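You operate a simulated robot arm through the tools that you are given. There is no shell and no other tool. Be economical: measure what you need, move in short steps, check, and stop when the job is done.

You are at the controls of a simulated two-armed robot. One attempt, no reset.

TASK
Take the lid off the grey can on the top of the steel table and lay it down there.

Only the result counts: the job must be done as asked and must still hold three seconds after the hand-in. Knocking over, shifting, dropping, spilling or breaking anything else fails it. A push-on lid holds only when it is set on centred and level and pressed home; a screw cap is set on level and turned clockwise until tight.

THE ROBOT
Two 7-joint arms with two-finger parallel grippers on one trunk, on a base that drives. Base frame: it is fixed to the floor where the robot stands at the start and does not move with it; the origin is under the middle of the robot, x ahead of it, y to its left, z up. Readings come in m, rad, newtons and seconds.
The left shoulder is at the start at [0.07, 0.177, 1.12], the right one opposite. With the tool pointing down near the work surface each hand reaches from about 0.28 to 0.72 m from the robot's upright axis, wherever it stands, measured 20 degrees to its own side. Payload 3.43 kg a hand.
Tool frame (each hand has its own): the origin (TCP) lies between the finger pads and is the grasp point; the fingertips stand 0.03 m ahead of it; z points along the fingers, y is the line along which they close. Largest opening 0.094 m; finger width 0.028, thickness 0.01; the body of the gripper, 0.05 by 0.096 m, starts 0.055 m behind the TCP.
Orientation is that of the tool frame in the base frame, as [roll, pitch, yaw] about the fixed x, y, z axes, in that order (R = Rz(yaw) Ry(pitch) Rx(roll)). With the fingers straight down and closing along the base's y, the tool's x points along the base's -x, its y along +y and its z along -z.

THE INTERFACE
- The arms move only by the tool step_arm. It takes "left_deltas", "right_deltas" or both (then of equal length, played together; a hand with none holds still); each is a list of rows, each a list of 6 numbers: the shift along the base's x, y, z in mm, then the turn, a rotation vector about the base's x, y, z in rad. In form: [[x, y, z, rx, ry, rz], ...]. A call has 1 to 12 rows; each row shifts and turns the commanded pose from where the row before left it. "left_hand" and "right_hand" are, for a hand that has rows, the opening, from 0 (shut) to 1 (fully open), set as the call begins (left out, the last holds). Rows are played at 5 a second. More than 0.05 m and 0.15 rad between two rows, or a gripper value outside its range, and nothing of the call is played. Where a pose cannot be reached the arm comes as near as it can. A force on the tool above 40 N (or 10 N above the force at the start of the call, whichever is more), or a blocked arm, ends the call early, and 0.2 s more pass. The fingers move at their own pace (about 0.153 m/s each) and stop on an object; they squeeze with about 31 N. The grip force told is the motor's: it shows also when the fingers shut on nothing. Time passes only in rows, and 0.2 s behind the last, so rows that do not move let the fingers close. It gives the time, the measured TCP pose, the force on the tool (base axes), the opening and the grip force at its end, in the units of the frame above (readings bear some noise), with the torque about the TCP (base axes, N m) and any sound that the robot's microphone picked up, and new pictures: "views" is both (left out), scene, wrist or none (wrist: the cameras of the hands that moved).
- Cameras (640 x 400 px; columns grow to the right, rows downward): "scene" is now at [0.1343, -0, 1.4231]; the picture's right is [-0.02, -1.00, 0.00], its down [-0.70, 0.01, -0.72] and it looks along [0.72, -0.01, -0.70] (base axes); focal length 258 px, centre (320, 200). "left" rides on the left gripper at [0.076, -0.014, -0.102] in its tool frame; the picture's right is [0.18, 0.98, 0.00], its down [-0.75, 0.14, -0.64] and it looks along [-0.63, 0.12, 0.77] (tool axes); focal length 243 px, centre (320, 200). "right" rides on the right gripper at [0.076, 0.014, -0.103] in its tool frame; the picture's right is [-0.18, 0.98, 0.00], its down [-0.75, -0.14, -0.64] and it looks along [-0.63, -0.12, 0.77] (tool axes); focal length 243 px, centre (320, 200). There is no depth. A picture from a camera that has moved, and an enlarged one, comes with that camera's place and axes in the base frame and with its lens.
- lift_body(by): slides the trunk up (or, below 0, down) by that many m; the arms and the scene camera ride with it, the base frame stays. It gives what a move gives, with no picture.
- steer(legs): drives the robot by 1 to 6 legs, each [ahead, turn to the left] in m and rad, along the robot's own axes; the way and the turn of a leg run together, so that a leg with both is an arc; at most 1.5 m and 3.142 rad a leg. The arms and the cameras ride along, it lands a little off, and it stops where it bumps. It gives what a move gives, and a new picture of the scene camera.
- pan_tilt(pan, tilt): turns the head with the scene camera to pan (to the left, within 1.501 rad either way) and tilt (down, from -0.506 to 1.204), counted from straight ahead of the robot. It gives what a move gives, and a new picture of the scene camera.
- zoom(camera, box): a new picture of the part [left, top, right, bottom] of that camera's present view, enlarged. It takes no simulated time.
- close_job(): hands the job in; it is judged then, once.

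Go step by step. Nothing tells you exact positions but the pictures and the camera data: compare them with the known pose of the tool, close in by small moves and look again before you grip or let go. The budget is 120 turns and 260 pictures, counting those below and the enlarged ones. Unless the task says otherwise, let go and move clear before handing in, and close with one line.

The tools are called as a command line: name --argument value ..., lists and objects as JSON in quotes. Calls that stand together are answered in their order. step_arm: Moves the arms, as the interface text tells. Its arguments: {"type":"object","properties":{"left_deltas":{"type":"array","items":{"type":"array","items":{"type":"number"}}},"left_hand":{"type":"number"},"right_deltas":{"type":"array","items":{"type":"array","items":{"type":"number"}}},"right_hand":{"type":"number"},"views":{"type":"string","enum":["both","scene","wrist","none"]}},"required":[]} The other tools are called the same way: lift_body (by) slides the trunk up or down; steer (legs) drives the base; pan_tilt (pan, tilt) turns the head that bears the scene camera; zoom (camera, box) takes an enlarged picture of a part of a camera's view; close_job () hands the job in.

At the start:

```text
time_s: 0.0
left_tool_pos: [0.4755, 0.1935, 1.142]
left_tool_rot: [-3.141, 0.001, -3.141]
left_force: [-0.6, -0.9, -0.1]
left_ft_torque: [-0.04, 0.0, 0.02]
left_finger_gap: 0.0939
left_grasp_force: 0.1
right_tool_pos: [0.3873, -0.1706, 1.0852]
right_tool_rot: [3.139, 0.002, -3.139]
right_force: [-0.1, -0.4, 0.9]
right_ft_torque: [-0.02, 0.0, 0.01]
right_finger_gap: 0.0938
right_grasp_force: 0.0
trunk travel left (down, up): [-0.7, 0.14]
robot x, y, heading: [0.0009, 0.0007, 0.004]
head pan, tilt: [-0.019, 0.77]
```

scene: 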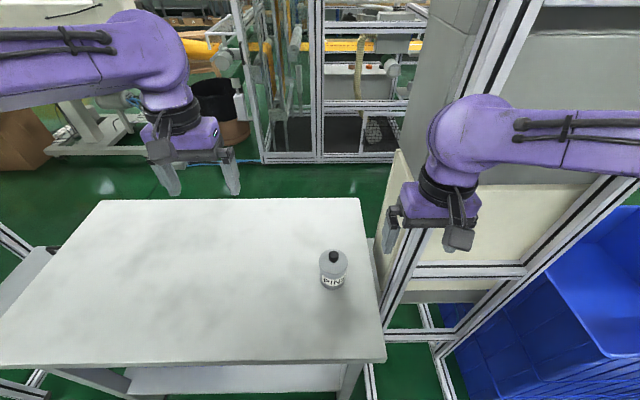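
right: 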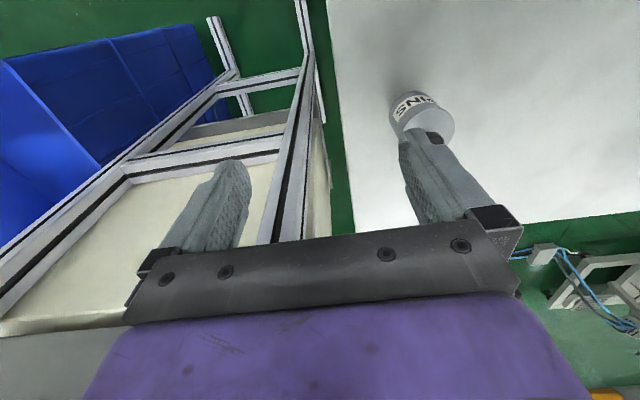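
left: 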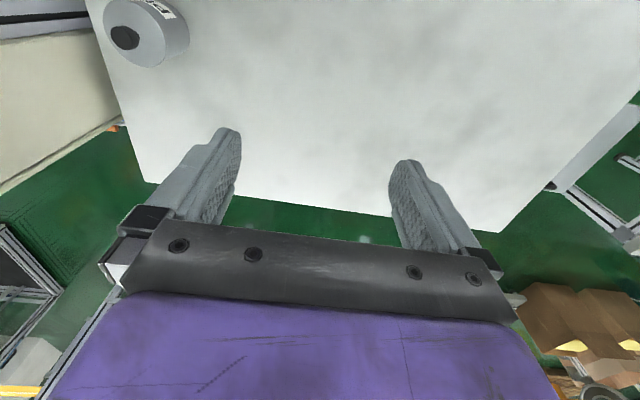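

I see a white table with a grey can labelled "PINS" that has a dark knob on its lid. I'll zoom in to locate it more exactly.

zoom --camera "scene" --box '[285, 230, 381, 290]'

zoom --camera "left" --box '[80, 0, 240, 100]'

zoom --camera "right" --box '[350, 70, 510, 170]'

```text
6.67 times, centred on (333, 260) of scene
camera zoom: at [0.1343, 0.0, 1.4231], right [-0.02, -1.0, 0.0], down [-0.7, 0.01, -0.72], along [0.72, -0.01, -0.7], focal length 1723 px, centre (233, -200)
```

zoom: 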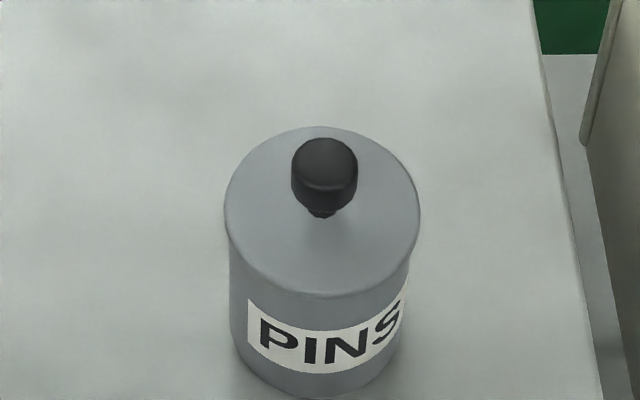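

```text
4.00 times, centred on (160, 50) of left
camera zoom: at [0.4003, 0.1786, 1.2443], right [-0.18, 0.98, 0.0], down [0.75, 0.14, 0.64], along [0.63, 0.12, -0.77], focal length 970 px, centre (960, 800)
```

zoom: 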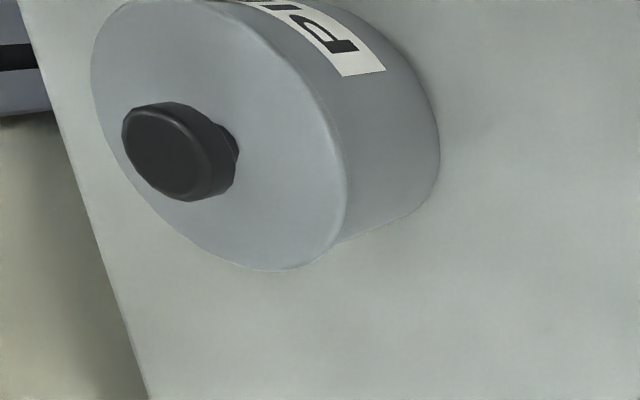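

```text
4.00 times, centred on (430, 120) of right
camera zoom: at [0.3122, -0.1571, 1.1877], right [0.18, 0.98, 0.0], down [0.75, -0.14, 0.64], along [0.63, -0.12, -0.77], focal length 970 px, centre (-120, 520)
```

zoom: 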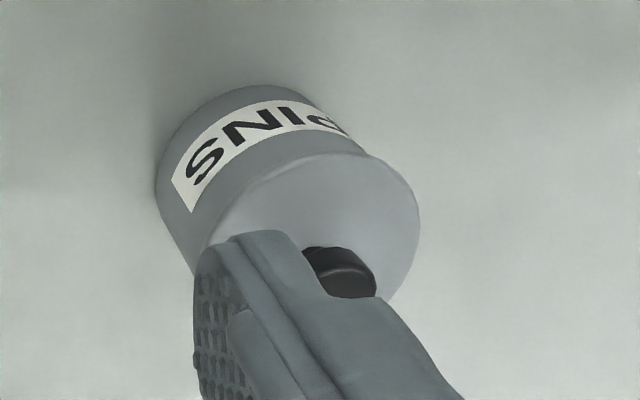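

The two views put the knob's top at about [0.477, -0.036, 0.912], with the lid top at about z 0.882. I'll bring the right hand above it.

step_arm --right_deltas '[[18, 27, -15, 0, 0, 0], [18, 27, -20, 0, 0, 0], [18, 27, -20, 0, 0, 0], [18, 27, -25, 0, 0, 0], [17.5, 26, -25, 0, 0, 0], [0, 0, 0, 0, 0, 0]]' --right_hand 1

```text
time_s: 1.4
left_tool_pos: [0.4755, 0.1934, 1.1431]
left_tool_rot: [-3.141, 0.001, -3.141]
left_force: [0.3, -0.2, 0.4]
left_ft_torque: [0.03, 0.0, 0.01]
left_finger_gap: 0.0938
left_grasp_force: 0.1
right_tool_pos: [0.4746, -0.0362, 0.9806]
right_tool_rot: [3.14, 0.002, -3.14]
right_force: [-0.1, 0.3, -0.7]
right_ft_torque: [0.04, 0.01, 0.01]
right_finger_gap: 0.094
right_grasp_force: 0.1
trunk travel left (down, up): [-0.7, 0.14]
robot x, y, heading: [0.0002, -0.0007, -0.0]
head pan, tilt: [-0.019, 0.77]
camera scene: at [0.1335, -0.0011, 1.4231], right [-0.02, -1.0, 0.0], down [-0.7, 0.01, -0.72], along [0.72, -0.01, -0.7], focal length 258 px, centre (320, 200)
camera right: at [0.3988, -0.0227, 1.0827], right [0.18, 0.98, 0.0], down [0.75, -0.14, 0.64], along [0.63, -0.12, -0.77], focal length 243 px, centre (320, 200)
```

scene: 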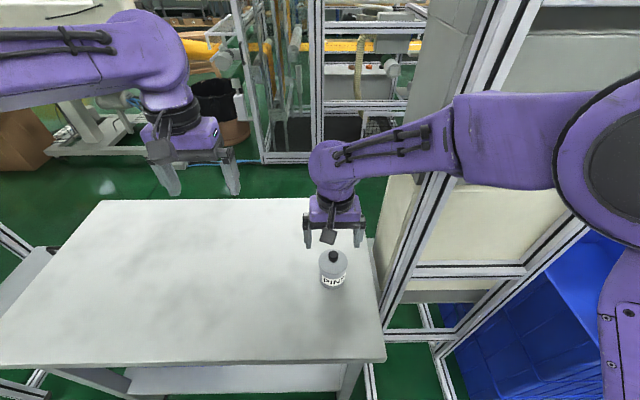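
right: 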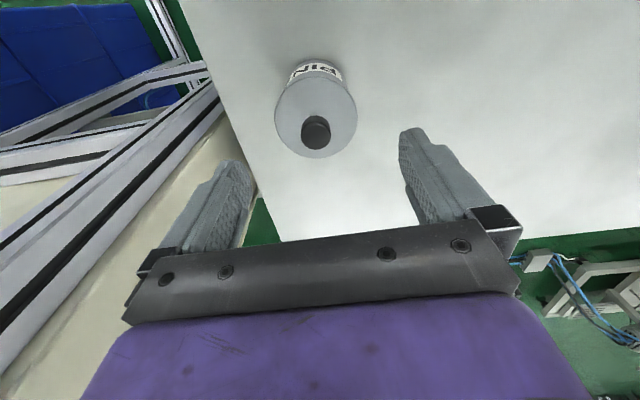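

The knob lies close to centre under the gripper, perhaps 2 mm towards -y. I'll descend partway with the fingers half open and check again.

step_arm --right_deltas '[[0, -1, -12, 0, 0, 0], [0, -1, -12, 0, 0, 0], [0, 0, -11, 0, 0, 0], [0, 0, 0, 0, 0, 0]]' --right_hand 0.55

zoom --camera "right" --box '[240, 60, 400, 160]'

zoom --camera "scene" --box '[285, 230, 381, 290]'

```text
time_s: 2.4
left_tool_pos: [0.4757, 0.1934, 1.1412]
left_tool_rot: [3.141, 0.001, -3.141]
left_force: [0.0, -0.1, 0.2]
left_ft_torque: [0.04, 0.0, -0.02]
left_finger_gap: 0.0939
left_grasp_force: 0.0
right_tool_pos: [0.4771, -0.0375, 0.9468]
right_tool_rot: [-3.14, 0.002, -3.139]
right_force: [0.5, 0.0, 0.1]
right_ft_torque: [0.04, -0.04, -0.06]
right_finger_gap: 0.0518
right_grasp_force: 0.1
trunk travel left (down, up): [-0.7, 0.14]
robot x, y, heading: [0.0001, 0.0018, 0.0]
head pan, tilt: [-0.019, 0.77]
camera scene: at [0.1342, 0.0001, 1.4231], right [-0.02, -1.0, 0.0], down [-0.7, 0.01, -0.72], along [0.72, -0.01, -0.7], focal length 258 px, centre (320, 200)
camera right: at [0.4018, -0.0246, 1.0491], right [0.18, 0.98, 0.0], down [0.75, -0.14, 0.64], along [0.63, -0.12, -0.77], focal length 243 px, centre (320, 200)
```

scene: 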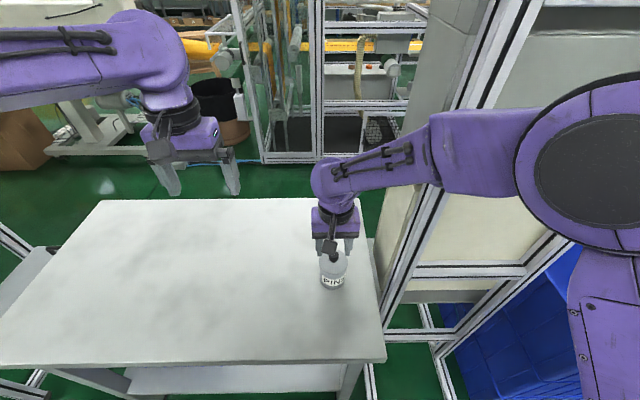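
right: 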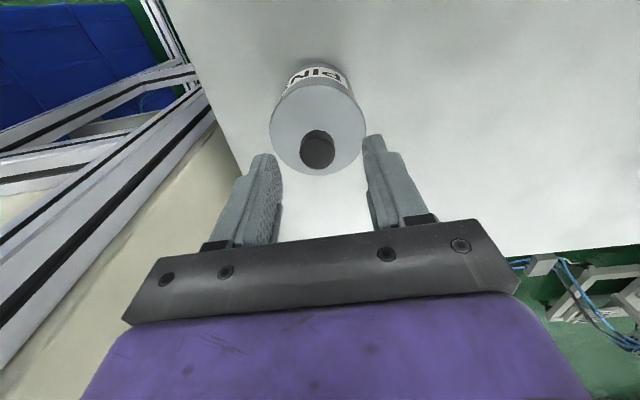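

```text
4.00 times, centred on (320, 110) of right
camera zoom: at [0.4018, -0.0246, 1.0491], right [0.18, 0.98, 0.0], down [0.75, -0.14, 0.64], along [0.63, -0.12, -0.77], focal length 970 px, centre (320, 560)
```

zoom: 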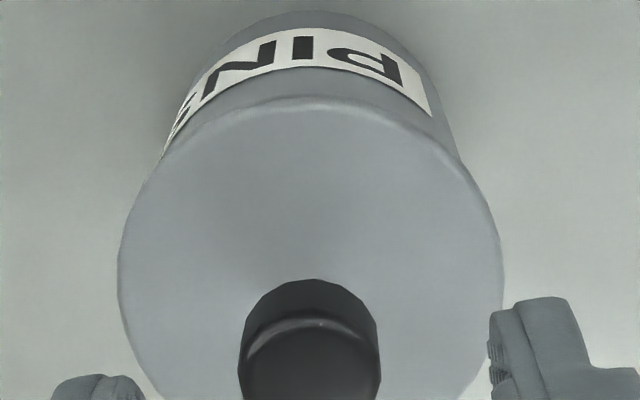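

```text
6.67 times, centred on (333, 260) of scene
camera zoom: at [0.1342, 0.0001, 1.4231], right [-0.02, -1.0, 0.0], down [-0.7, 0.01, -0.72], along [0.72, -0.01, -0.7], focal length 1723 px, centre (233, -200)
```

zoom: 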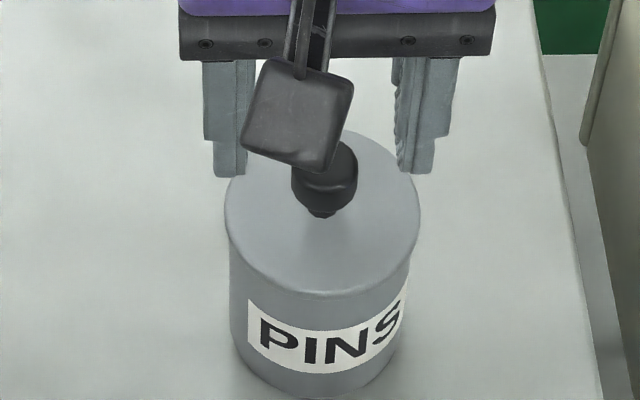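

The gripper is centred to within about 1 mm in y, and the knob is about 3 mm towards -x. I'll correct that, descend with the fingertips staying just above the lid, and look before gripping.

step_arm --right_deltas '[[-2, -1, -10, 0, 0, 0], [-1, 0, -10, 0, 0, 0], [0, 0, -7, 0, 0, 0], [0, 0, 0, 0, 0, 0]]' --views "wrist"

zoom --camera "scene" --box '[285, 230, 381, 290]'

```text
time_s: 3.4
left_tool_pos: [0.4767, 0.1943, 1.1438]
left_tool_rot: [-3.141, -0.001, 3.14]
left_force: [-0.7, 0.2, -0.6]
left_ft_torque: [0.02, 0.02, -0.01]
left_finger_gap: 0.094
left_grasp_force: 0.1
right_tool_pos: [0.4738, -0.0407, 0.9183]
right_tool_rot: [3.141, 0.002, -3.14]
right_force: [0.4, -0.7, 0.8]
right_ft_torque: [0.04, 0.01, -0.01]
right_finger_gap: 0.0519
right_grasp_force: 0.0
trunk travel left (down, up): [-0.7, 0.14]
robot x, y, heading: [-0.0004, 0.0003, 0.0]
head pan, tilt: [-0.019, 0.77]
camera right: at [0.3984, -0.0272, 1.0204], right [0.18, 0.98, 0.0], down [0.75, -0.14, 0.64], along [0.63, -0.12, -0.77], focal length 243 px, centre (320, 200)
```

right: 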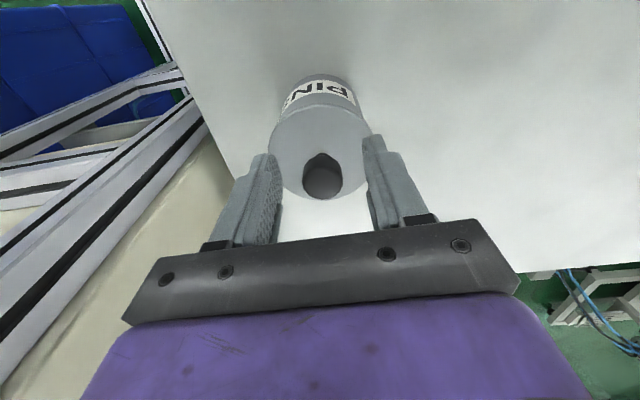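

```text
6.67 times, centred on (333, 260) of scene
camera zoom: at [0.1343, 0.0001, 1.4231], right [-0.02, -1.0, 0.0], down [-0.7, 0.01, -0.72], along [0.72, -0.01, -0.7], focal length 1723 px, centre (233, -200)
```

zoom: 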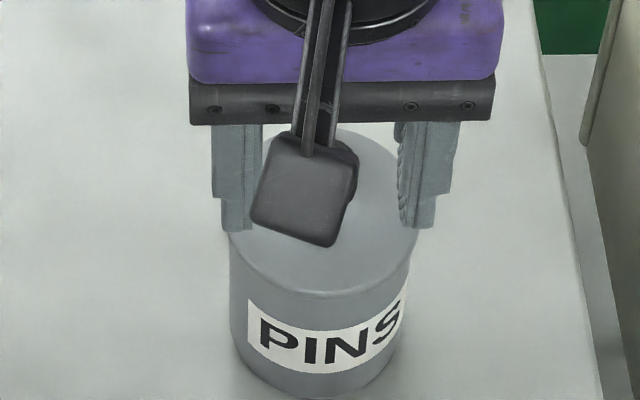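

The fingertips are about 5 mm above the lid on either side of the knob and centred. I'll close now.

step_arm --right_deltas '[[0, 0, 0, 0, 0, 0], [0, 0, 0, 0, 0, 0], [0, 0, 0, 0, 0, 0]]' --right_hand 0 --views "wrist"

zoom --camera "scene" --box '[285, 230, 381, 290]'

```text
time_s: 4.2
left_tool_pos: [0.4768, 0.194, 1.1427]
left_tool_rot: [-3.14, 0.0, 3.14]
left_force: [0.2, -0.3, 0.6]
left_ft_torque: [0.01, -0.01, -0.03]
left_finger_gap: 0.0943
left_grasp_force: 0.0
right_tool_pos: [0.4728, -0.0406, 0.9188]
right_tool_rot: [3.139, 0.001, -3.14]
right_force: [0.5, 0.2, 0.0]
right_ft_torque: [-0.02, -0.01, 0.0]
right_finger_gap: 0.0222
right_grasp_force: 30.4
trunk travel left (down, up): [-0.7, 0.14]
robot x, y, heading: [0.001, 0.0008, -0.0]
head pan, tilt: [-0.019, 0.77]
camera right: at [0.3985, -0.0271, 1.0204], right [0.18, 0.98, 0.0], down [0.75, -0.14, 0.64], along [0.63, -0.12, -0.77], focal length 243 px, centre (320, 200)
```

right: 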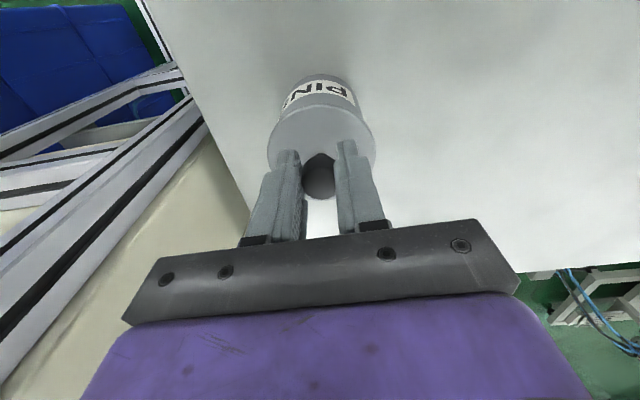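

```text
6.67 times, centred on (333, 260) of scene
camera zoom: at [0.1345, 0.0001, 1.423], right [-0.02, -1.0, 0.0], down [-0.7, 0.01, -0.72], along [0.72, -0.01, -0.7], focal length 1723 px, centre (233, -200)
```

zoom: 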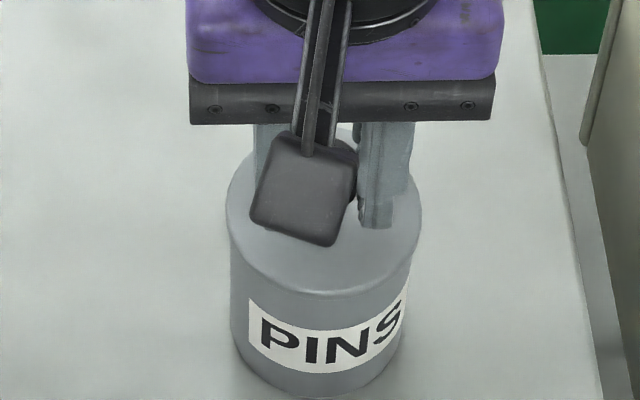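

The fingers hold the knob, with a gap of 22 mm at 30 N. I'll lift slowly and watch the force.

step_arm --right_deltas '[[0, 0, 2, 0, 0, 0], [0, 0, 2, 0, 0, 0], [0, 0, 3, 0, 0, 0], [0, 0, 3, 0, 0, 0]]' --views "none"

zoom --camera "scene" --box '[285, 230, 381, 290]'

```text
time_s: 5.2
left_tool_pos: [0.4759, 0.1932, 1.1423]
left_tool_rot: [-3.14, -0.001, 3.142]
left_force: [0.4, 0.0, -0.6]
left_ft_torque: [0.05, 0.02, 0.01]
left_finger_gap: 0.094
left_grasp_force: 0.0
right_tool_pos: [0.4754, -0.0404, 0.9295]
right_tool_rot: [3.14, -0.001, -3.139]
right_force: [-0.6, 0.1, -1.0]
right_ft_torque: [0.0, 0.01, -0.02]
right_finger_gap: 0.0224
right_grasp_force: 30.9
trunk travel left (down, up): [-0.7, 0.14]
robot x, y, heading: [0.0006, 0.0004, -0.002]
head pan, tilt: [-0.019, 0.77]
```

```text
6.67 times, centred on (333, 260) of scene
camera zoom: at [0.1344, 0.0002, 1.423], right [-0.02, -1.0, 0.0], down [-0.7, 0.01, -0.72], along [0.72, -0.01, -0.7], focal length 1723 px, centre (233, -200)
```

zoom: 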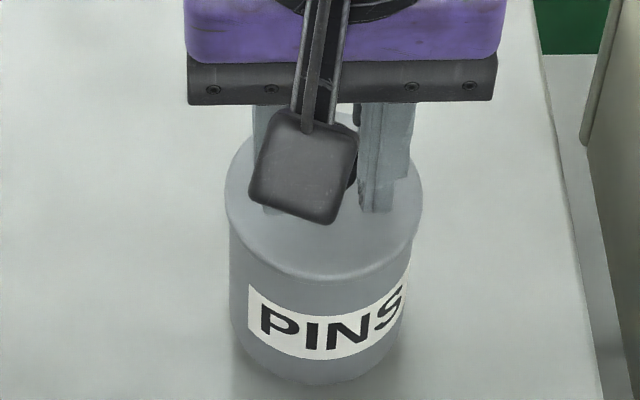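

The whole can rose with the lid, so the lid is tight. I'll set it back down and hold the knob, while turning the left hand to grip the can body from the +y side.

step_arm --right_deltas '[[0, 0, -3, 0, 0, 0], [0, 0, -3, 0, 0, 0], [0, 0, -2, 0, 0, 0], [0, 0, -2, 0, 0, 0], [0, 0, 0, 0, 0, 0], [0, 0, 0, 0, 0, 0], [0, 0, 0, 0, 0, 0], [0, 0, 0, 0, 0, 0], [0, 0, 0, 0, 0, 0], [0, 0, 0, 0, 0, 0], [0, 0, 0, 0, 0, 0]]' --left_deltas '[[0, 0, 0, 0, 0, 0.1428], [0, 0, 0, 0, 0, 0.1428], [0, 0, 0, 0, 0, 0.1428], [0, 0, 0, 0, 0, 0.1428], [0, 0, 0, 0, 0, 0.1428], [0, 0, 0, 0, 0, 0.1428], [0, 0, 0, 0, 0, 0.1428], [0, 0, 0, 0, 0, 0.1428], [0, 0, 0, 0, 0, 0.1428], [0, 0, 0, 0, 0, 0.1428], [0, 0, 0, 0, 0, 0.1428]]' --views "scene"

zoom --camera "scene" --box '[285, 230, 381, 290]'

```text
time_s: 7.6
left_tool_pos: [0.4761, 0.193, 1.1425]
left_tool_rot: [-3.14, 0.001, -1.568]
left_force: [-0.6, 0.7, 0.3]
left_ft_torque: [0.03, 0.0, -0.01]
left_finger_gap: 0.0941
left_grasp_force: 0.0
right_tool_pos: [0.4759, -0.0394, 0.9191]
right_tool_rot: [3.14, 0.002, -3.139]
right_force: [-0.3, -0.6, -1.8]
right_ft_torque: [0.0, 0.01, 0.0]
right_finger_gap: 0.0223
right_grasp_force: 30.9
trunk travel left (down, up): [-0.7, 0.14]
robot x, y, heading: [-0.0006, 0.0048, 0.001]
head pan, tilt: [-0.019, 0.77]
camera scene: at [0.1345, 0.0, 1.423], right [-0.02, -1.0, 0.0], down [-0.7, 0.01, -0.72], along [0.72, -0.01, -0.7], focal length 258 px, centre (320, 200)
```

scene: 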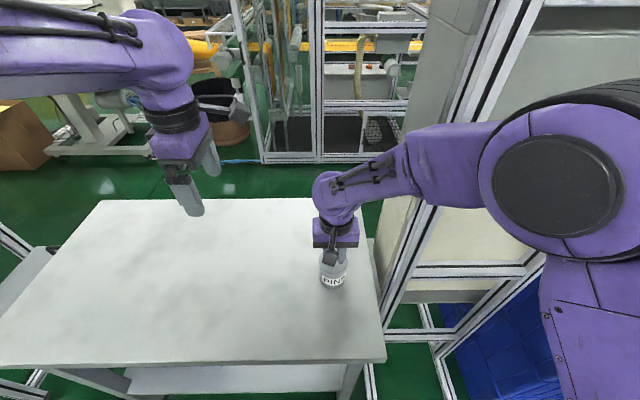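

```text
6.67 times, centred on (333, 260) of scene
camera zoom: at [0.1345, 0.0, 1.423], right [-0.02, -1.0, 0.0], down [-0.7, 0.01, -0.72], along [0.72, -0.01, -0.7], focal length 1723 px, centre (233, -200)
```

zoom: 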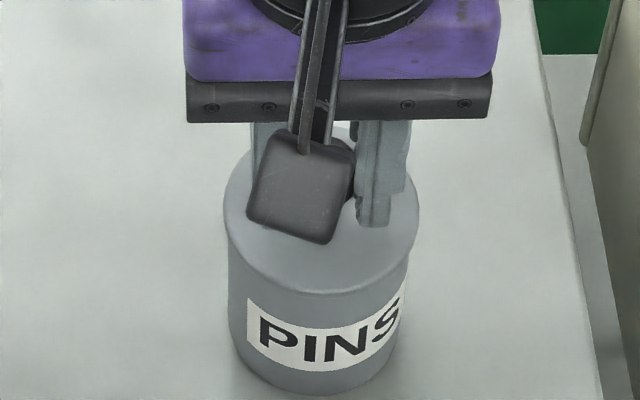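

The can is back on the table, and the left yaw worked. Next I'll tilt the left hand so its fingers point towards -y and about 20° down.

step_arm --left_deltas '[[0, 8, 0, -0.1358, 0, 0], [0, 8, 0, -0.1358, 0, 0], [0, 8, 0, -0.1358, 0, 0], [0, 8, 0, -0.1358, 0, 0], [0, 8, 0, -0.1358, 0, 0], [0, 0, -10, -0.1358, 0, 0], [0, 0, -10, -0.1358, 0, 0], [0, 0, -10, -0.1358, 0, 0], [0, 0, -10, -0.1358, 0, 0], [0, 0, 0, 0, 0, 0]]' --left_hand 1

```text
time_s: 9.8
left_tool_pos: [0.4765, 0.2324, 1.1048]
left_tool_rot: [3.141, -1.221, -1.57]
left_force: [0.5, -0.4, 0.0]
left_ft_torque: [0.03, 0.01, 0.01]
left_finger_gap: 0.094
left_grasp_force: 0.1
right_tool_pos: [0.4753, -0.0413, 0.9192]
right_tool_rot: [3.139, 0.002, -3.14]
right_force: [-1.0, -0.1, -1.0]
right_ft_torque: [0.01, 0.01, 0.02]
right_finger_gap: 0.0223
right_grasp_force: 31.3
trunk travel left (down, up): [-0.7, 0.14]
robot x, y, heading: [0.0002, -0.002, -0.001]
head pan, tilt: [-0.019, 0.77]
camera scene: at [0.1342, -0.0006, 1.4231], right [-0.02, -1.0, 0.0], down [-0.7, 0.01, -0.72], along [0.72, -0.01, -0.7], focal length 258 px, centre (320, 200)
camera left: at [0.4907, 0.3017, 1.2091], right [-0.98, -0.06, 0.17], down [-0.14, 0.86, -0.49], along [-0.12, -0.51, -0.85], focal length 243 px, centre (320, 200)
```

scene: 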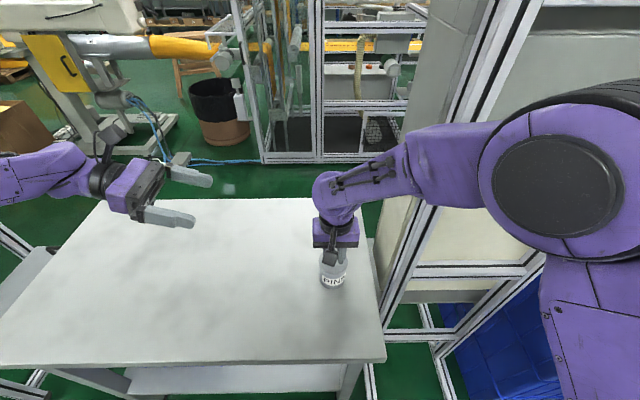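
left: 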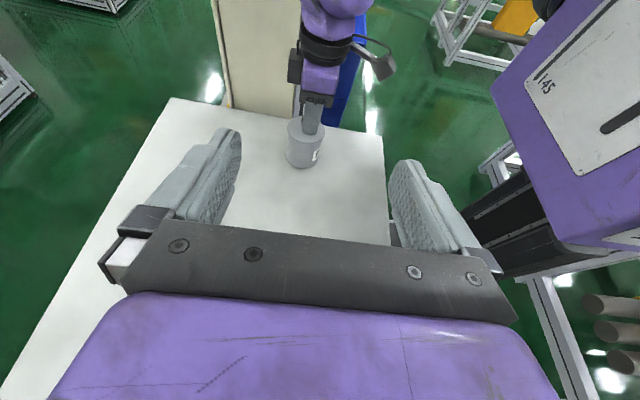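

The orientation is right and the can is in the left view. I'll lower the left hand to the can's height, still well to the +y side.

step_arm --left_deltas '[[0, -15, -40, 0, 0, 0], [0, -15, -40, 0, 0, 0], [0, -16, -40, 0, 0, 0], [0, -16, -40, 0, 0, 0], [0, -20, -40, 0, 0, 0], [0, -20, -40, 0, 0, 0], [0, -10, -13, 0, 0, 0], [0, 0, 0, 0, 0, 0]]'

zoom --camera "left" --box '[220, 40, 420, 165]'

```text
time_s: 11.6
left_tool_pos: [0.4768, 0.1197, 0.8515]
left_tool_rot: [3.141, -1.222, -1.57]
left_force: [0.0, 0.4, 0.1]
left_ft_torque: [0.0, 0.0, -0.03]
left_finger_gap: 0.0942
left_grasp_force: 0.0
right_tool_pos: [0.475, -0.0403, 0.9196]
right_tool_rot: [3.141, 0.003, -3.139]
right_force: [0.4, -0.7, -2.0]
right_ft_torque: [-0.01, 0.01, -0.02]
right_finger_gap: 0.0221
right_grasp_force: 30.9
trunk travel left (down, up): [-0.7, 0.14]
robot x, y, heading: [-0.0042, 0.001, -0.0]
head pan, tilt: [-0.019, 0.77]
camera scene: at [0.1345, 0.0002, 1.423], right [-0.02, -1.0, 0.0], down [-0.7, 0.01, -0.72], along [0.72, -0.01, -0.7], focal length 258 px, centre (320, 200)
camera left: at [0.4922, 0.1901, 0.9573], right [-0.98, -0.06, 0.17], down [-0.14, 0.86, -0.49], along [-0.12, -0.5, -0.86], focal length 243 px, centre (320, 200)
```

scene: 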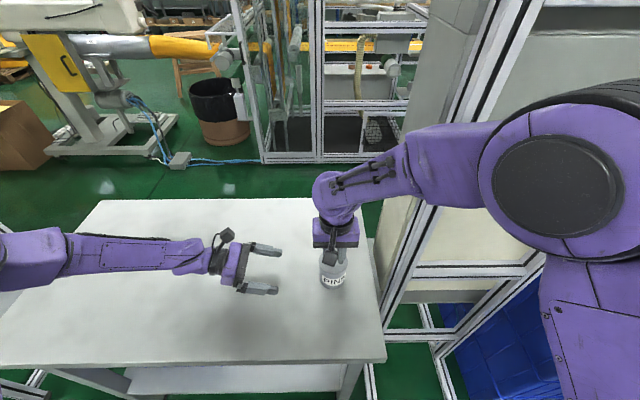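
left: 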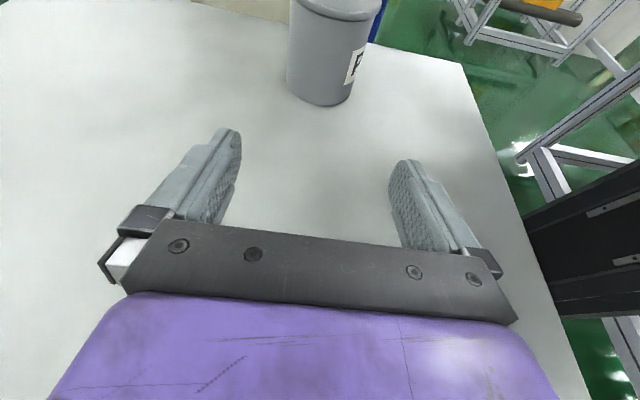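

```text
3.20 times, centred on (320, 102) of left
camera zoom: at [0.4922, 0.1901, 0.9573], right [-0.98, -0.06, 0.17], down [-0.14, 0.86, -0.49], along [-0.12, -0.5, -0.86], focal length 776 px, centre (320, 512)
```

zoom: 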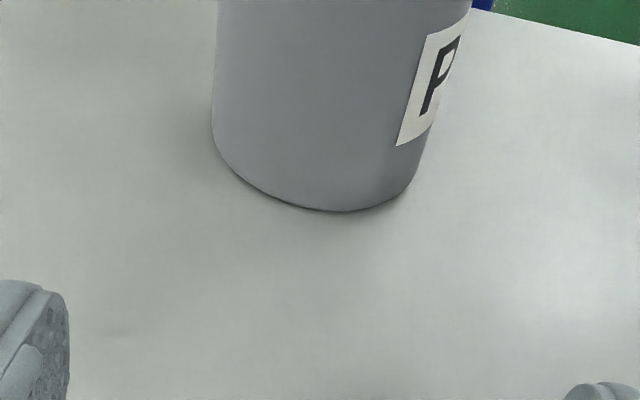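

The left hand is level with the can body and nearly centred in x. I'll advance until the tips are just short of the can and check alignment.

step_arm --left_deltas '[[0, -25, -2, 0, 0, 0], [0, -25, -2, 0, 0, 0], [0, -18, -1, 0, 0, 0], [0, 0, 0, 0, 0, 0]]'

zoom --camera "scene" --box '[237, 230, 365, 310]'

```text
time_s: 12.6
left_tool_pos: [0.4727, 0.0531, 0.8462]
left_tool_rot: [3.141, -1.221, -1.569]
left_force: [0.3, -0.5, -0.6]
left_ft_torque: [0.0, 0.03, -0.01]
left_finger_gap: 0.0941
left_grasp_force: 0.2
right_tool_pos: [0.4758, -0.0407, 0.9193]
right_tool_rot: [3.139, 0.001, 3.142]
right_force: [-0.7, 0.1, -0.8]
right_ft_torque: [0.0, 0.02, -0.01]
right_finger_gap: 0.0224
right_grasp_force: 30.9
trunk travel left (down, up): [-0.7, 0.14]
robot x, y, heading: [0.0005, 0.0017, -0.0]
head pan, tilt: [-0.019, 0.77]
camera scene: at [0.1345, 0.0003, 1.423], right [-0.02, -1.0, 0.0], down [-0.7, 0.01, -0.72], along [0.72, -0.01, -0.7], focal length 258 px, centre (320, 200)
camera left: at [0.49, 0.1236, 0.9515], right [-0.98, -0.06, 0.17], down [-0.14, 0.86, -0.49], along [-0.12, -0.5, -0.86], focal length 243 px, centre (320, 200)
```

scene: 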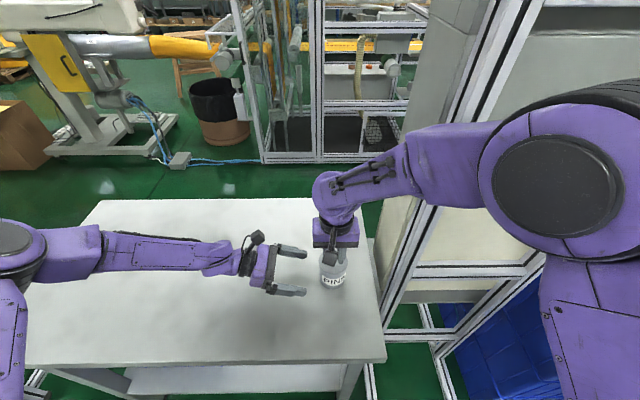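
left: 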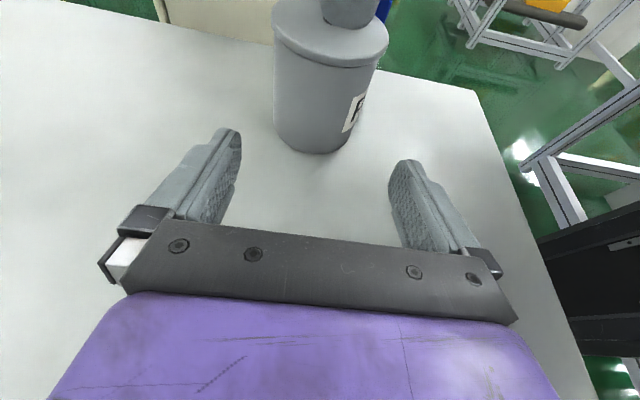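

```text
5.00 times, centred on (301, 270) of scene
camera zoom: at [0.1345, 0.0003, 1.423], right [-0.02, -1.0, 0.0], down [-0.7, 0.01, -0.72], along [0.72, -0.01, -0.7], focal length 1292 px, centre (415, -150)
```

zoom: 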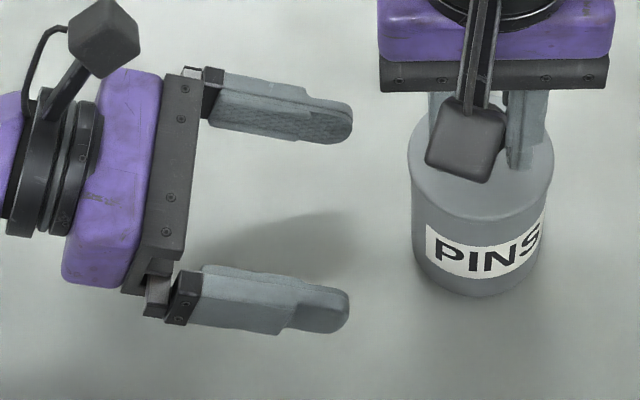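

Alignment is good, with the fingers straddling the can's axis. I'll advance around the body and keep the fingers open.

step_arm --left_deltas '[[0, -20, 0, 0, 0, 0], [0, -20, 0, 0, 0, 0], [0, -20, 0, 0, 0, 0], [0, -16, 0, 0, 0, 0], [0, -11, 0, 0, 0, 0], [0, 0, 0, 0, 0, 0]]'

zoom --camera "scene" --box '[257, 230, 385, 310]'

```text
time_s: 14.0
left_tool_pos: [0.476, -0.0326, 0.8457]
left_tool_rot: [3.14, -1.222, -1.57]
left_force: [-0.2, -0.5, 0.2]
left_ft_torque: [0.01, -0.03, 0.02]
left_finger_gap: 0.0938
left_grasp_force: 0.0
right_tool_pos: [0.4744, -0.0404, 0.919]
right_tool_rot: [-3.141, 0.002, 3.141]
right_force: [-0.5, 0.1, -1.4]
right_ft_torque: [-0.02, 0.0, -0.01]
right_finger_gap: 0.0224
right_grasp_force: 31.0
trunk travel left (down, up): [-0.7, 0.14]
robot x, y, heading: [-0.0025, -0.0011, -0.005]
head pan, tilt: [-0.019, 0.77]
camera scene: at [0.1345, 0.0003, 1.423], right [-0.02, -1.0, 0.0], down [-0.7, 0.01, -0.72], along [0.72, -0.01, -0.7], focal length 258 px, centre (320, 200)
camera left: at [0.4911, 0.0369, 0.9508], right [-0.98, -0.06, 0.17], down [-0.14, 0.86, -0.49], along [-0.12, -0.5, -0.86], focal length 243 px, centre (320, 200)
```

scene: 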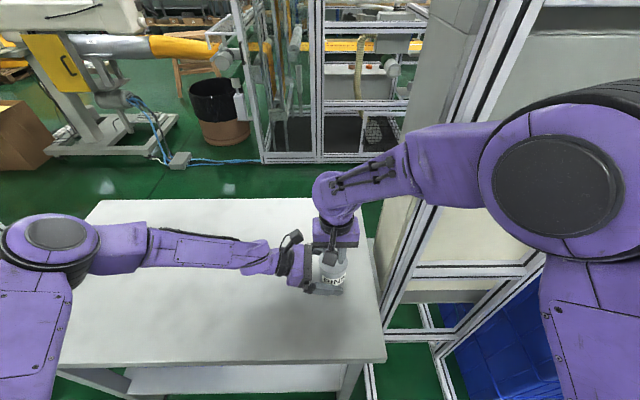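
left: 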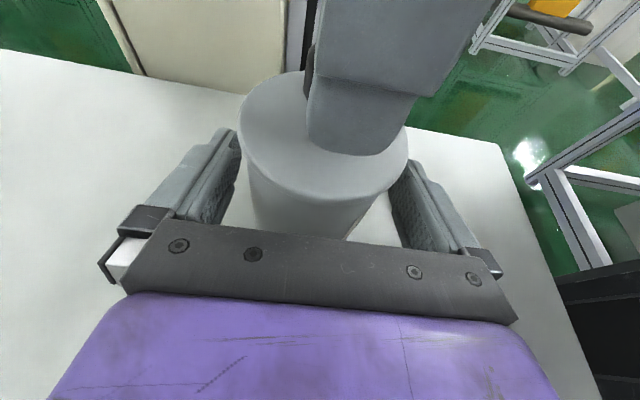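

```text
5.00 times, centred on (321, 270) of scene
camera zoom: at [0.1345, 0.0003, 1.423], right [-0.02, -1.0, 0.0], down [-0.7, 0.01, -0.72], along [0.72, -0.01, -0.7], focal length 1292 px, centre (315, -150)
```

zoom: 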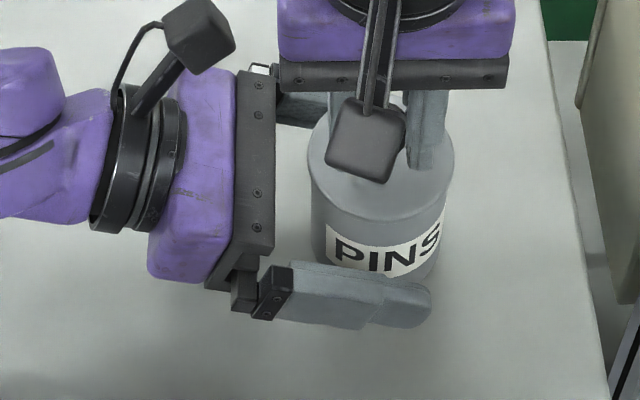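

The fingers straddle the can body below the lid. I'll close the left hand.

step_arm --left_deltas '[[0, 0, 0, 0, 0, 0], [0, 0, 0, 0, 0, 0], [0, 0, 0, 0, 0, 0]]' --left_hand 0 --views "wrist"

zoom --camera "scene" --box '[257, 230, 385, 310]'

```text
time_s: 14.8
left_tool_pos: [0.4769, -0.0313, 0.8453]
left_tool_rot: [3.142, -1.222, -1.565]
left_force: [26.5, -4.3, -6.8]
left_ft_torque: [0.24, 0.62, 0.26]
left_finger_gap: 0.0697
left_grasp_force: 31.1
right_tool_pos: [0.4736, -0.039, 0.9187]
right_tool_rot: [3.141, -0.003, -3.138]
right_force: [-24.2, 5.2, 12.8]
right_ft_torque: [0.11, 0.77, -0.02]
right_finger_gap: 0.0222
right_grasp_force: 30.6
trunk travel left (down, up): [-0.7, 0.14]
robot x, y, heading: [-0.0024, -0.0005, 0.006]
head pan, tilt: [-0.019, 0.77]
camera left: at [0.4922, 0.0376, 0.9511], right [-0.98, -0.07, 0.17], down [-0.15, 0.86, -0.49], along [-0.12, -0.5, -0.86], focal length 243 px, centre (320, 200)
```

left: 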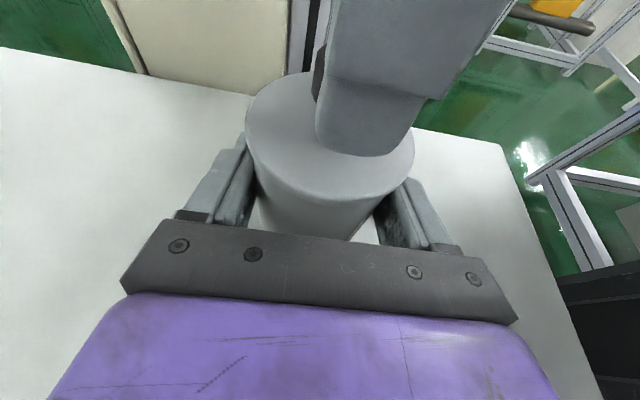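

```text
5.00 times, centred on (321, 270) of scene
camera zoom: at [0.1341, 0.0001, 1.4231], right [-0.02, -1.0, 0.0], down [-0.7, 0.01, -0.72], along [0.72, -0.01, -0.7], focal length 1292 px, centre (315, -150)
```

zoom: 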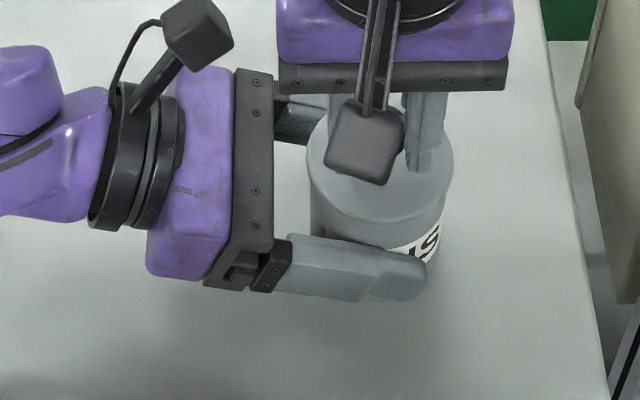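

The two hands fight each other by about 25 N along x. I'll relieve that by shifting the left hand slightly towards +x.

step_arm --left_deltas '[[1, 0, 0, 0, 0, 0], [1, 0, 0, 0, 0, 0]]' --views "none"

```text
time_s: 15.4
left_tool_pos: [0.4787, -0.0328, 0.8445]
left_tool_rot: [-3.139, -1.222, -1.572]
left_force: [19.2, 2.5, 1.7]
left_ft_torque: [0.1, 0.65, 0.37]
left_finger_gap: 0.0698
left_grasp_force: 31.0
right_tool_pos: [0.4745, -0.0403, 0.9193]
right_tool_rot: [3.14, 0.001, 3.142]
right_force: [-21.6, -1.2, 4.0]
right_ft_torque: [-0.05, 0.7, -0.08]
right_finger_gap: 0.0224
right_grasp_force: 30.5
trunk travel left (down, up): [-0.7, 0.14]
robot x, y, heading: [0.0028, -0.0007, 0.001]
head pan, tilt: [-0.019, 0.77]
```

step_arm --left_deltas '[[1, 0, 0, 0, 0, 0], [1, 0, 0, 0, 0, 0], [1, 0, 0, 0, 0, 0], [0, 0, 0, 0, 0, 0]]' --views "none"

```text
time_s: 16.4
left_tool_pos: [0.4797, -0.0335, 0.845]
left_tool_rot: [-3.139, -1.221, -1.576]
left_force: [-1.9, -1.6, 7.9]
left_ft_torque: [-0.11, -0.16, -0.07]
left_finger_gap: 0.0696
left_grasp_force: 30.8
right_tool_pos: [0.4731, -0.0411, 0.9189]
right_tool_rot: [3.138, 0.002, -3.14]
right_force: [-0.2, 0.1, -0.6]
right_ft_torque: [0.05, 0.01, 0.01]
right_finger_gap: 0.0222
right_grasp_force: 31.2
trunk travel left (down, up): [-0.7, 0.14]
robot x, y, heading: [0.0003, 0.0031, 0.001]
head pan, tilt: [-0.019, 0.77]
heard: snap
```

The side load is gone and I heard a snap, which may be the lid letting go. I'll look before lifting.

zoom --camera "scene" --box '[257, 230, 385, 310]'

zoom --camera "left" --box '[200, 50, 440, 200]'

```text
5.00 times, centred on (321, 270) of scene
camera zoom: at [0.1325, -0.0004, 1.4233], right [-0.02, -1.0, 0.0], down [-0.69, 0.01, -0.72], along [0.72, -0.01, -0.69], focal length 1292 px, centre (315, -150)
```

zoom: 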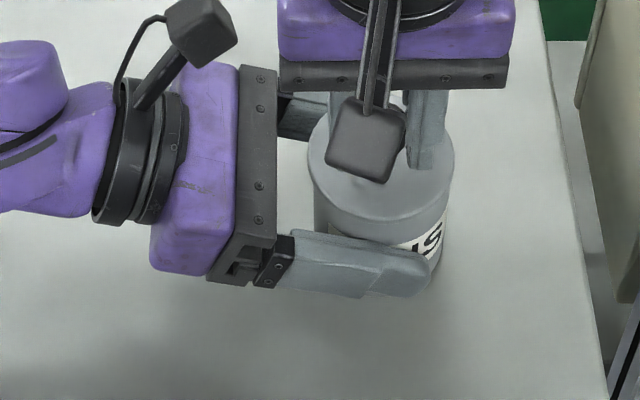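

```text
2.67 times, centred on (320, 125) of left
camera zoom: at [0.494, 0.0356, 0.9509], right [-0.98, -0.06, 0.17], down [-0.14, 0.86, -0.49], along [-0.12, -0.5, -0.86], focal length 647 px, centre (320, 400)
```

zoom: 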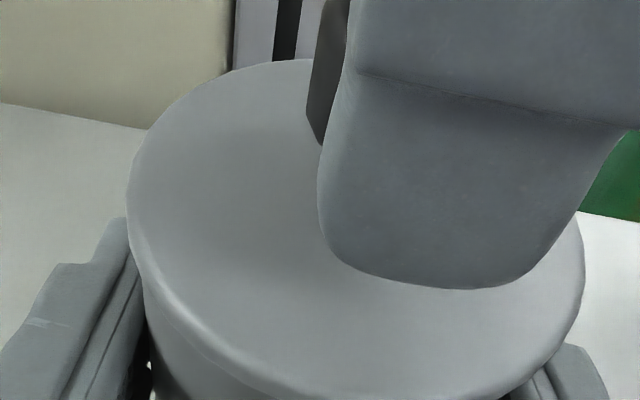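

The lid seems to have popped loose. I'll raise the right hand slowly while the left holds the can.

step_arm --right_deltas '[[0, 0, 2, 0, 0, 0], [0, 0, 3, 0, 0, 0], [0, 0, 4, 0, 0, 0], [0, 0, 5, 0, 0, 0], [0, 0, 6, 0, 0, 0]]' --views "none"

zoom --camera "scene" --box '[257, 220, 385, 300]'

```text
time_s: 17.6
left_tool_pos: [0.4804, -0.032, 0.8439]
left_tool_rot: [-3.137, -1.223, -1.573]
left_force: [-3.0, -1.8, 7.9]
left_ft_torque: [-0.13, -0.15, -0.04]
left_finger_gap: 0.0694
left_grasp_force: 31.0
right_tool_pos: [0.4727, -0.0399, 0.9385]
right_tool_rot: [3.138, 0.002, -3.14]
right_force: [0.3, -0.6, -1.1]
right_ft_torque: [0.02, 0.0, 0.02]
right_finger_gap: 0.0222
right_grasp_force: 31.6
trunk travel left (down, up): [-0.7, 0.14]
robot x, y, heading: [-0.0009, 0.0037, -0.005]
head pan, tilt: [-0.019, 0.77]
```

```text
5.00 times, centred on (321, 260) of scene
camera zoom: at [0.1326, -0.0002, 1.4232], right [-0.02, -1.0, 0.0], down [-0.69, 0.01, -0.72], along [0.72, -0.01, -0.69], focal length 1292 px, centre (315, -100)
```

zoom: 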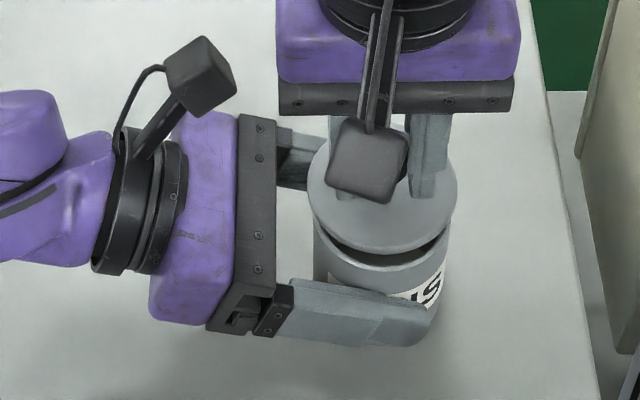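

The lid is off and the can stays put. I'll lift the lid clear and then release the can with the left hand.

step_arm --right_deltas '[[0, 0, 20, 0, 0, 0], [0, 0, 25, 0, 0, 0], [0, 0, 25, 0, 0, 0], [0, 0, 20, 0, 0, 0], [0, 0, 0, 0, 0, 0]]'

zoom --camera "scene" --box '[257, 190, 417, 290]'

```text
time_s: 18.8
left_tool_pos: [0.4793, -0.0324, 0.8461]
left_tool_rot: [-3.141, -1.221, -1.572]
left_force: [-2.1, -1.2, 7.8]
left_ft_torque: [0.01, -0.17, 0.01]
left_finger_gap: 0.0695
left_grasp_force: 31.1
right_tool_pos: [0.4716, -0.0408, 1.0305]
right_tool_rot: [3.141, 0.001, -3.139]
right_force: [0.5, 0.5, -0.6]
right_ft_torque: [0.05, 0.0, 0.0]
right_finger_gap: 0.0221
right_grasp_force: 30.7
trunk travel left (down, up): [-0.7, 0.14]
robot x, y, heading: [-0.0012, -0.0001, 0.003]
head pan, tilt: [-0.019, 0.77]
camera scene: at [0.133, 0.0002, 1.4232], right [-0.02, -1.0, 0.0], down [-0.69, 0.01, -0.72], along [0.72, -0.01, -0.7], focal length 258 px, centre (320, 200)
camera right: at [0.3958, -0.026, 1.132], right [0.18, 0.98, 0.0], down [0.75, -0.14, 0.64], along [0.63, -0.12, -0.77], focal length 243 px, centre (320, 200)
```

scene: 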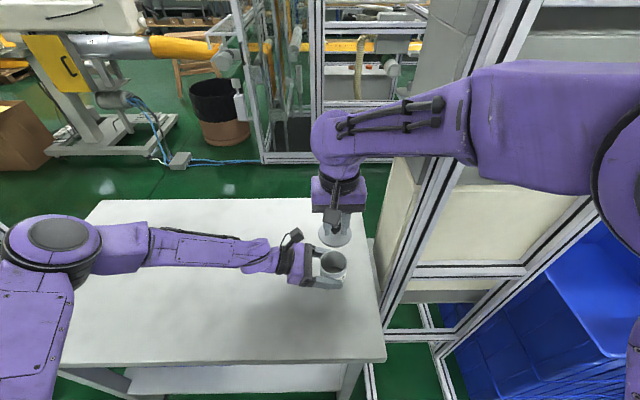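
right: 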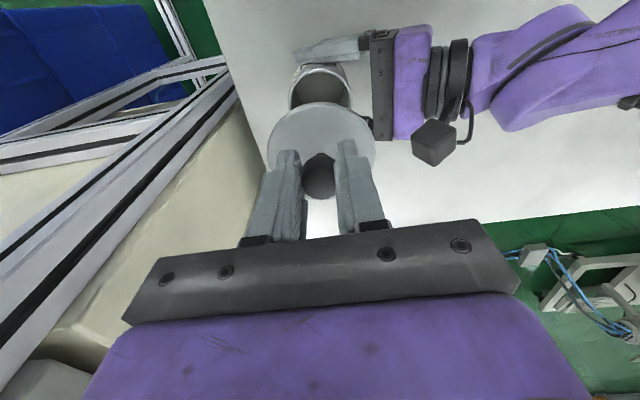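

```text
4.00 times, centred on (337, 240) of scene
camera zoom: at [0.133, 0.0002, 1.4232], right [-0.02, -1.0, 0.0], down [-0.69, 0.01, -0.72], along [0.72, -0.01, -0.7], focal length 1034 px, centre (252, 40)
```

zoom: 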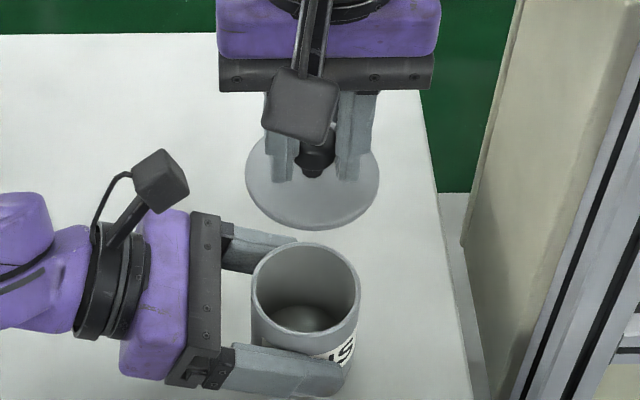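

The can stands upright and open in the left grip, pressing about 8 N on the table. I'll ease that by 1 mm, open the left hand and back straight out.

step_arm --left_deltas '[[0, 0, 0.7, 0, 0, 0], [0, 0, 0, 0, 0, 0]]' --views "none"

step_arm --left_deltas '[[0, 0, 0, 0, 0, 0], [0, 0, 0, 0, 0, 0], [0, 0, 0, 0, 0, 0]]' --left_hand 1

```text
time_s: 19.4
left_tool_pos: [0.4812, -0.0335, 0.8445]
left_tool_rot: [3.14, -1.221, -1.569]
left_force: [-1.5, 0.7, 2.3]
left_ft_torque: [0.0, -0.04, 0.0]
left_finger_gap: 0.0695
left_grasp_force: 31.2
right_tool_pos: [0.4719, -0.0388, 1.029]
right_tool_rot: [3.14, 0.001, -3.141]
right_force: [0.4, -0.3, -0.6]
right_ft_torque: [0.02, 0.05, -0.02]
right_finger_gap: 0.022
right_grasp_force: 31.1
trunk travel left (down, up): [-0.7, 0.14]
robot x, y, heading: [-0.0045, -0.0009, 0.002]
head pan, tilt: [-0.019, 0.77]
```

```text
time_s: 20.2
left_tool_pos: [0.481, -0.0342, 0.8461]
left_tool_rot: [3.14, -1.222, -1.57]
left_force: [-0.3, -0.5, 0.4]
left_ft_torque: [-0.02, 0.01, -0.02]
left_finger_gap: 0.0939
left_grasp_force: 0.1
right_tool_pos: [0.4728, -0.0399, 1.0293]
right_tool_rot: [3.138, 0.002, -3.141]
right_force: [-0.2, -0.8, -0.8]
right_ft_torque: [-0.02, -0.04, 0.03]
right_finger_gap: 0.0221
right_grasp_force: 30.9
trunk travel left (down, up): [-0.7, 0.14]
robot x, y, heading: [0.0012, -0.0035, -0.001]
head pan, tilt: [-0.019, 0.77]
camera scene: at [0.1345, 0.0, 1.423], right [-0.02, -1.0, 0.0], down [-0.7, 0.01, -0.72], along [0.72, -0.01, -0.7], focal length 258 px, centre (320, 200)
camera left: at [0.4962, 0.0359, 0.9509], right [-0.98, -0.06, 0.17], down [-0.14, 0.86, -0.49], along [-0.12, -0.5, -0.86], focal length 243 px, centre (320, 200)
```

scene: 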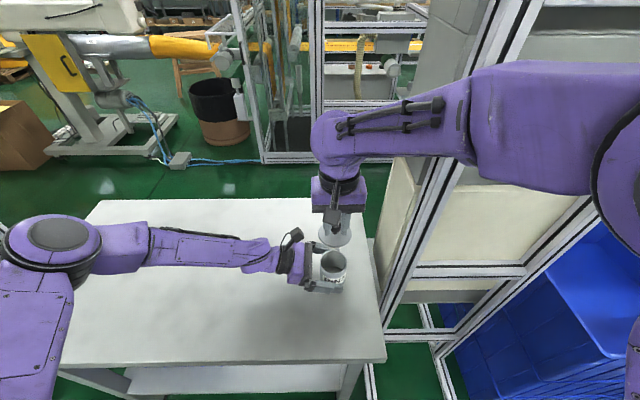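
left: 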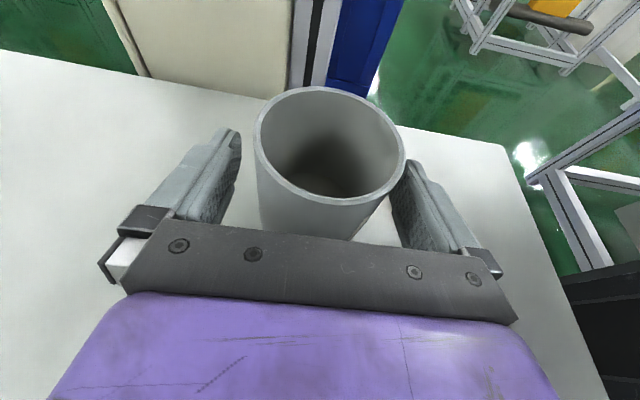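

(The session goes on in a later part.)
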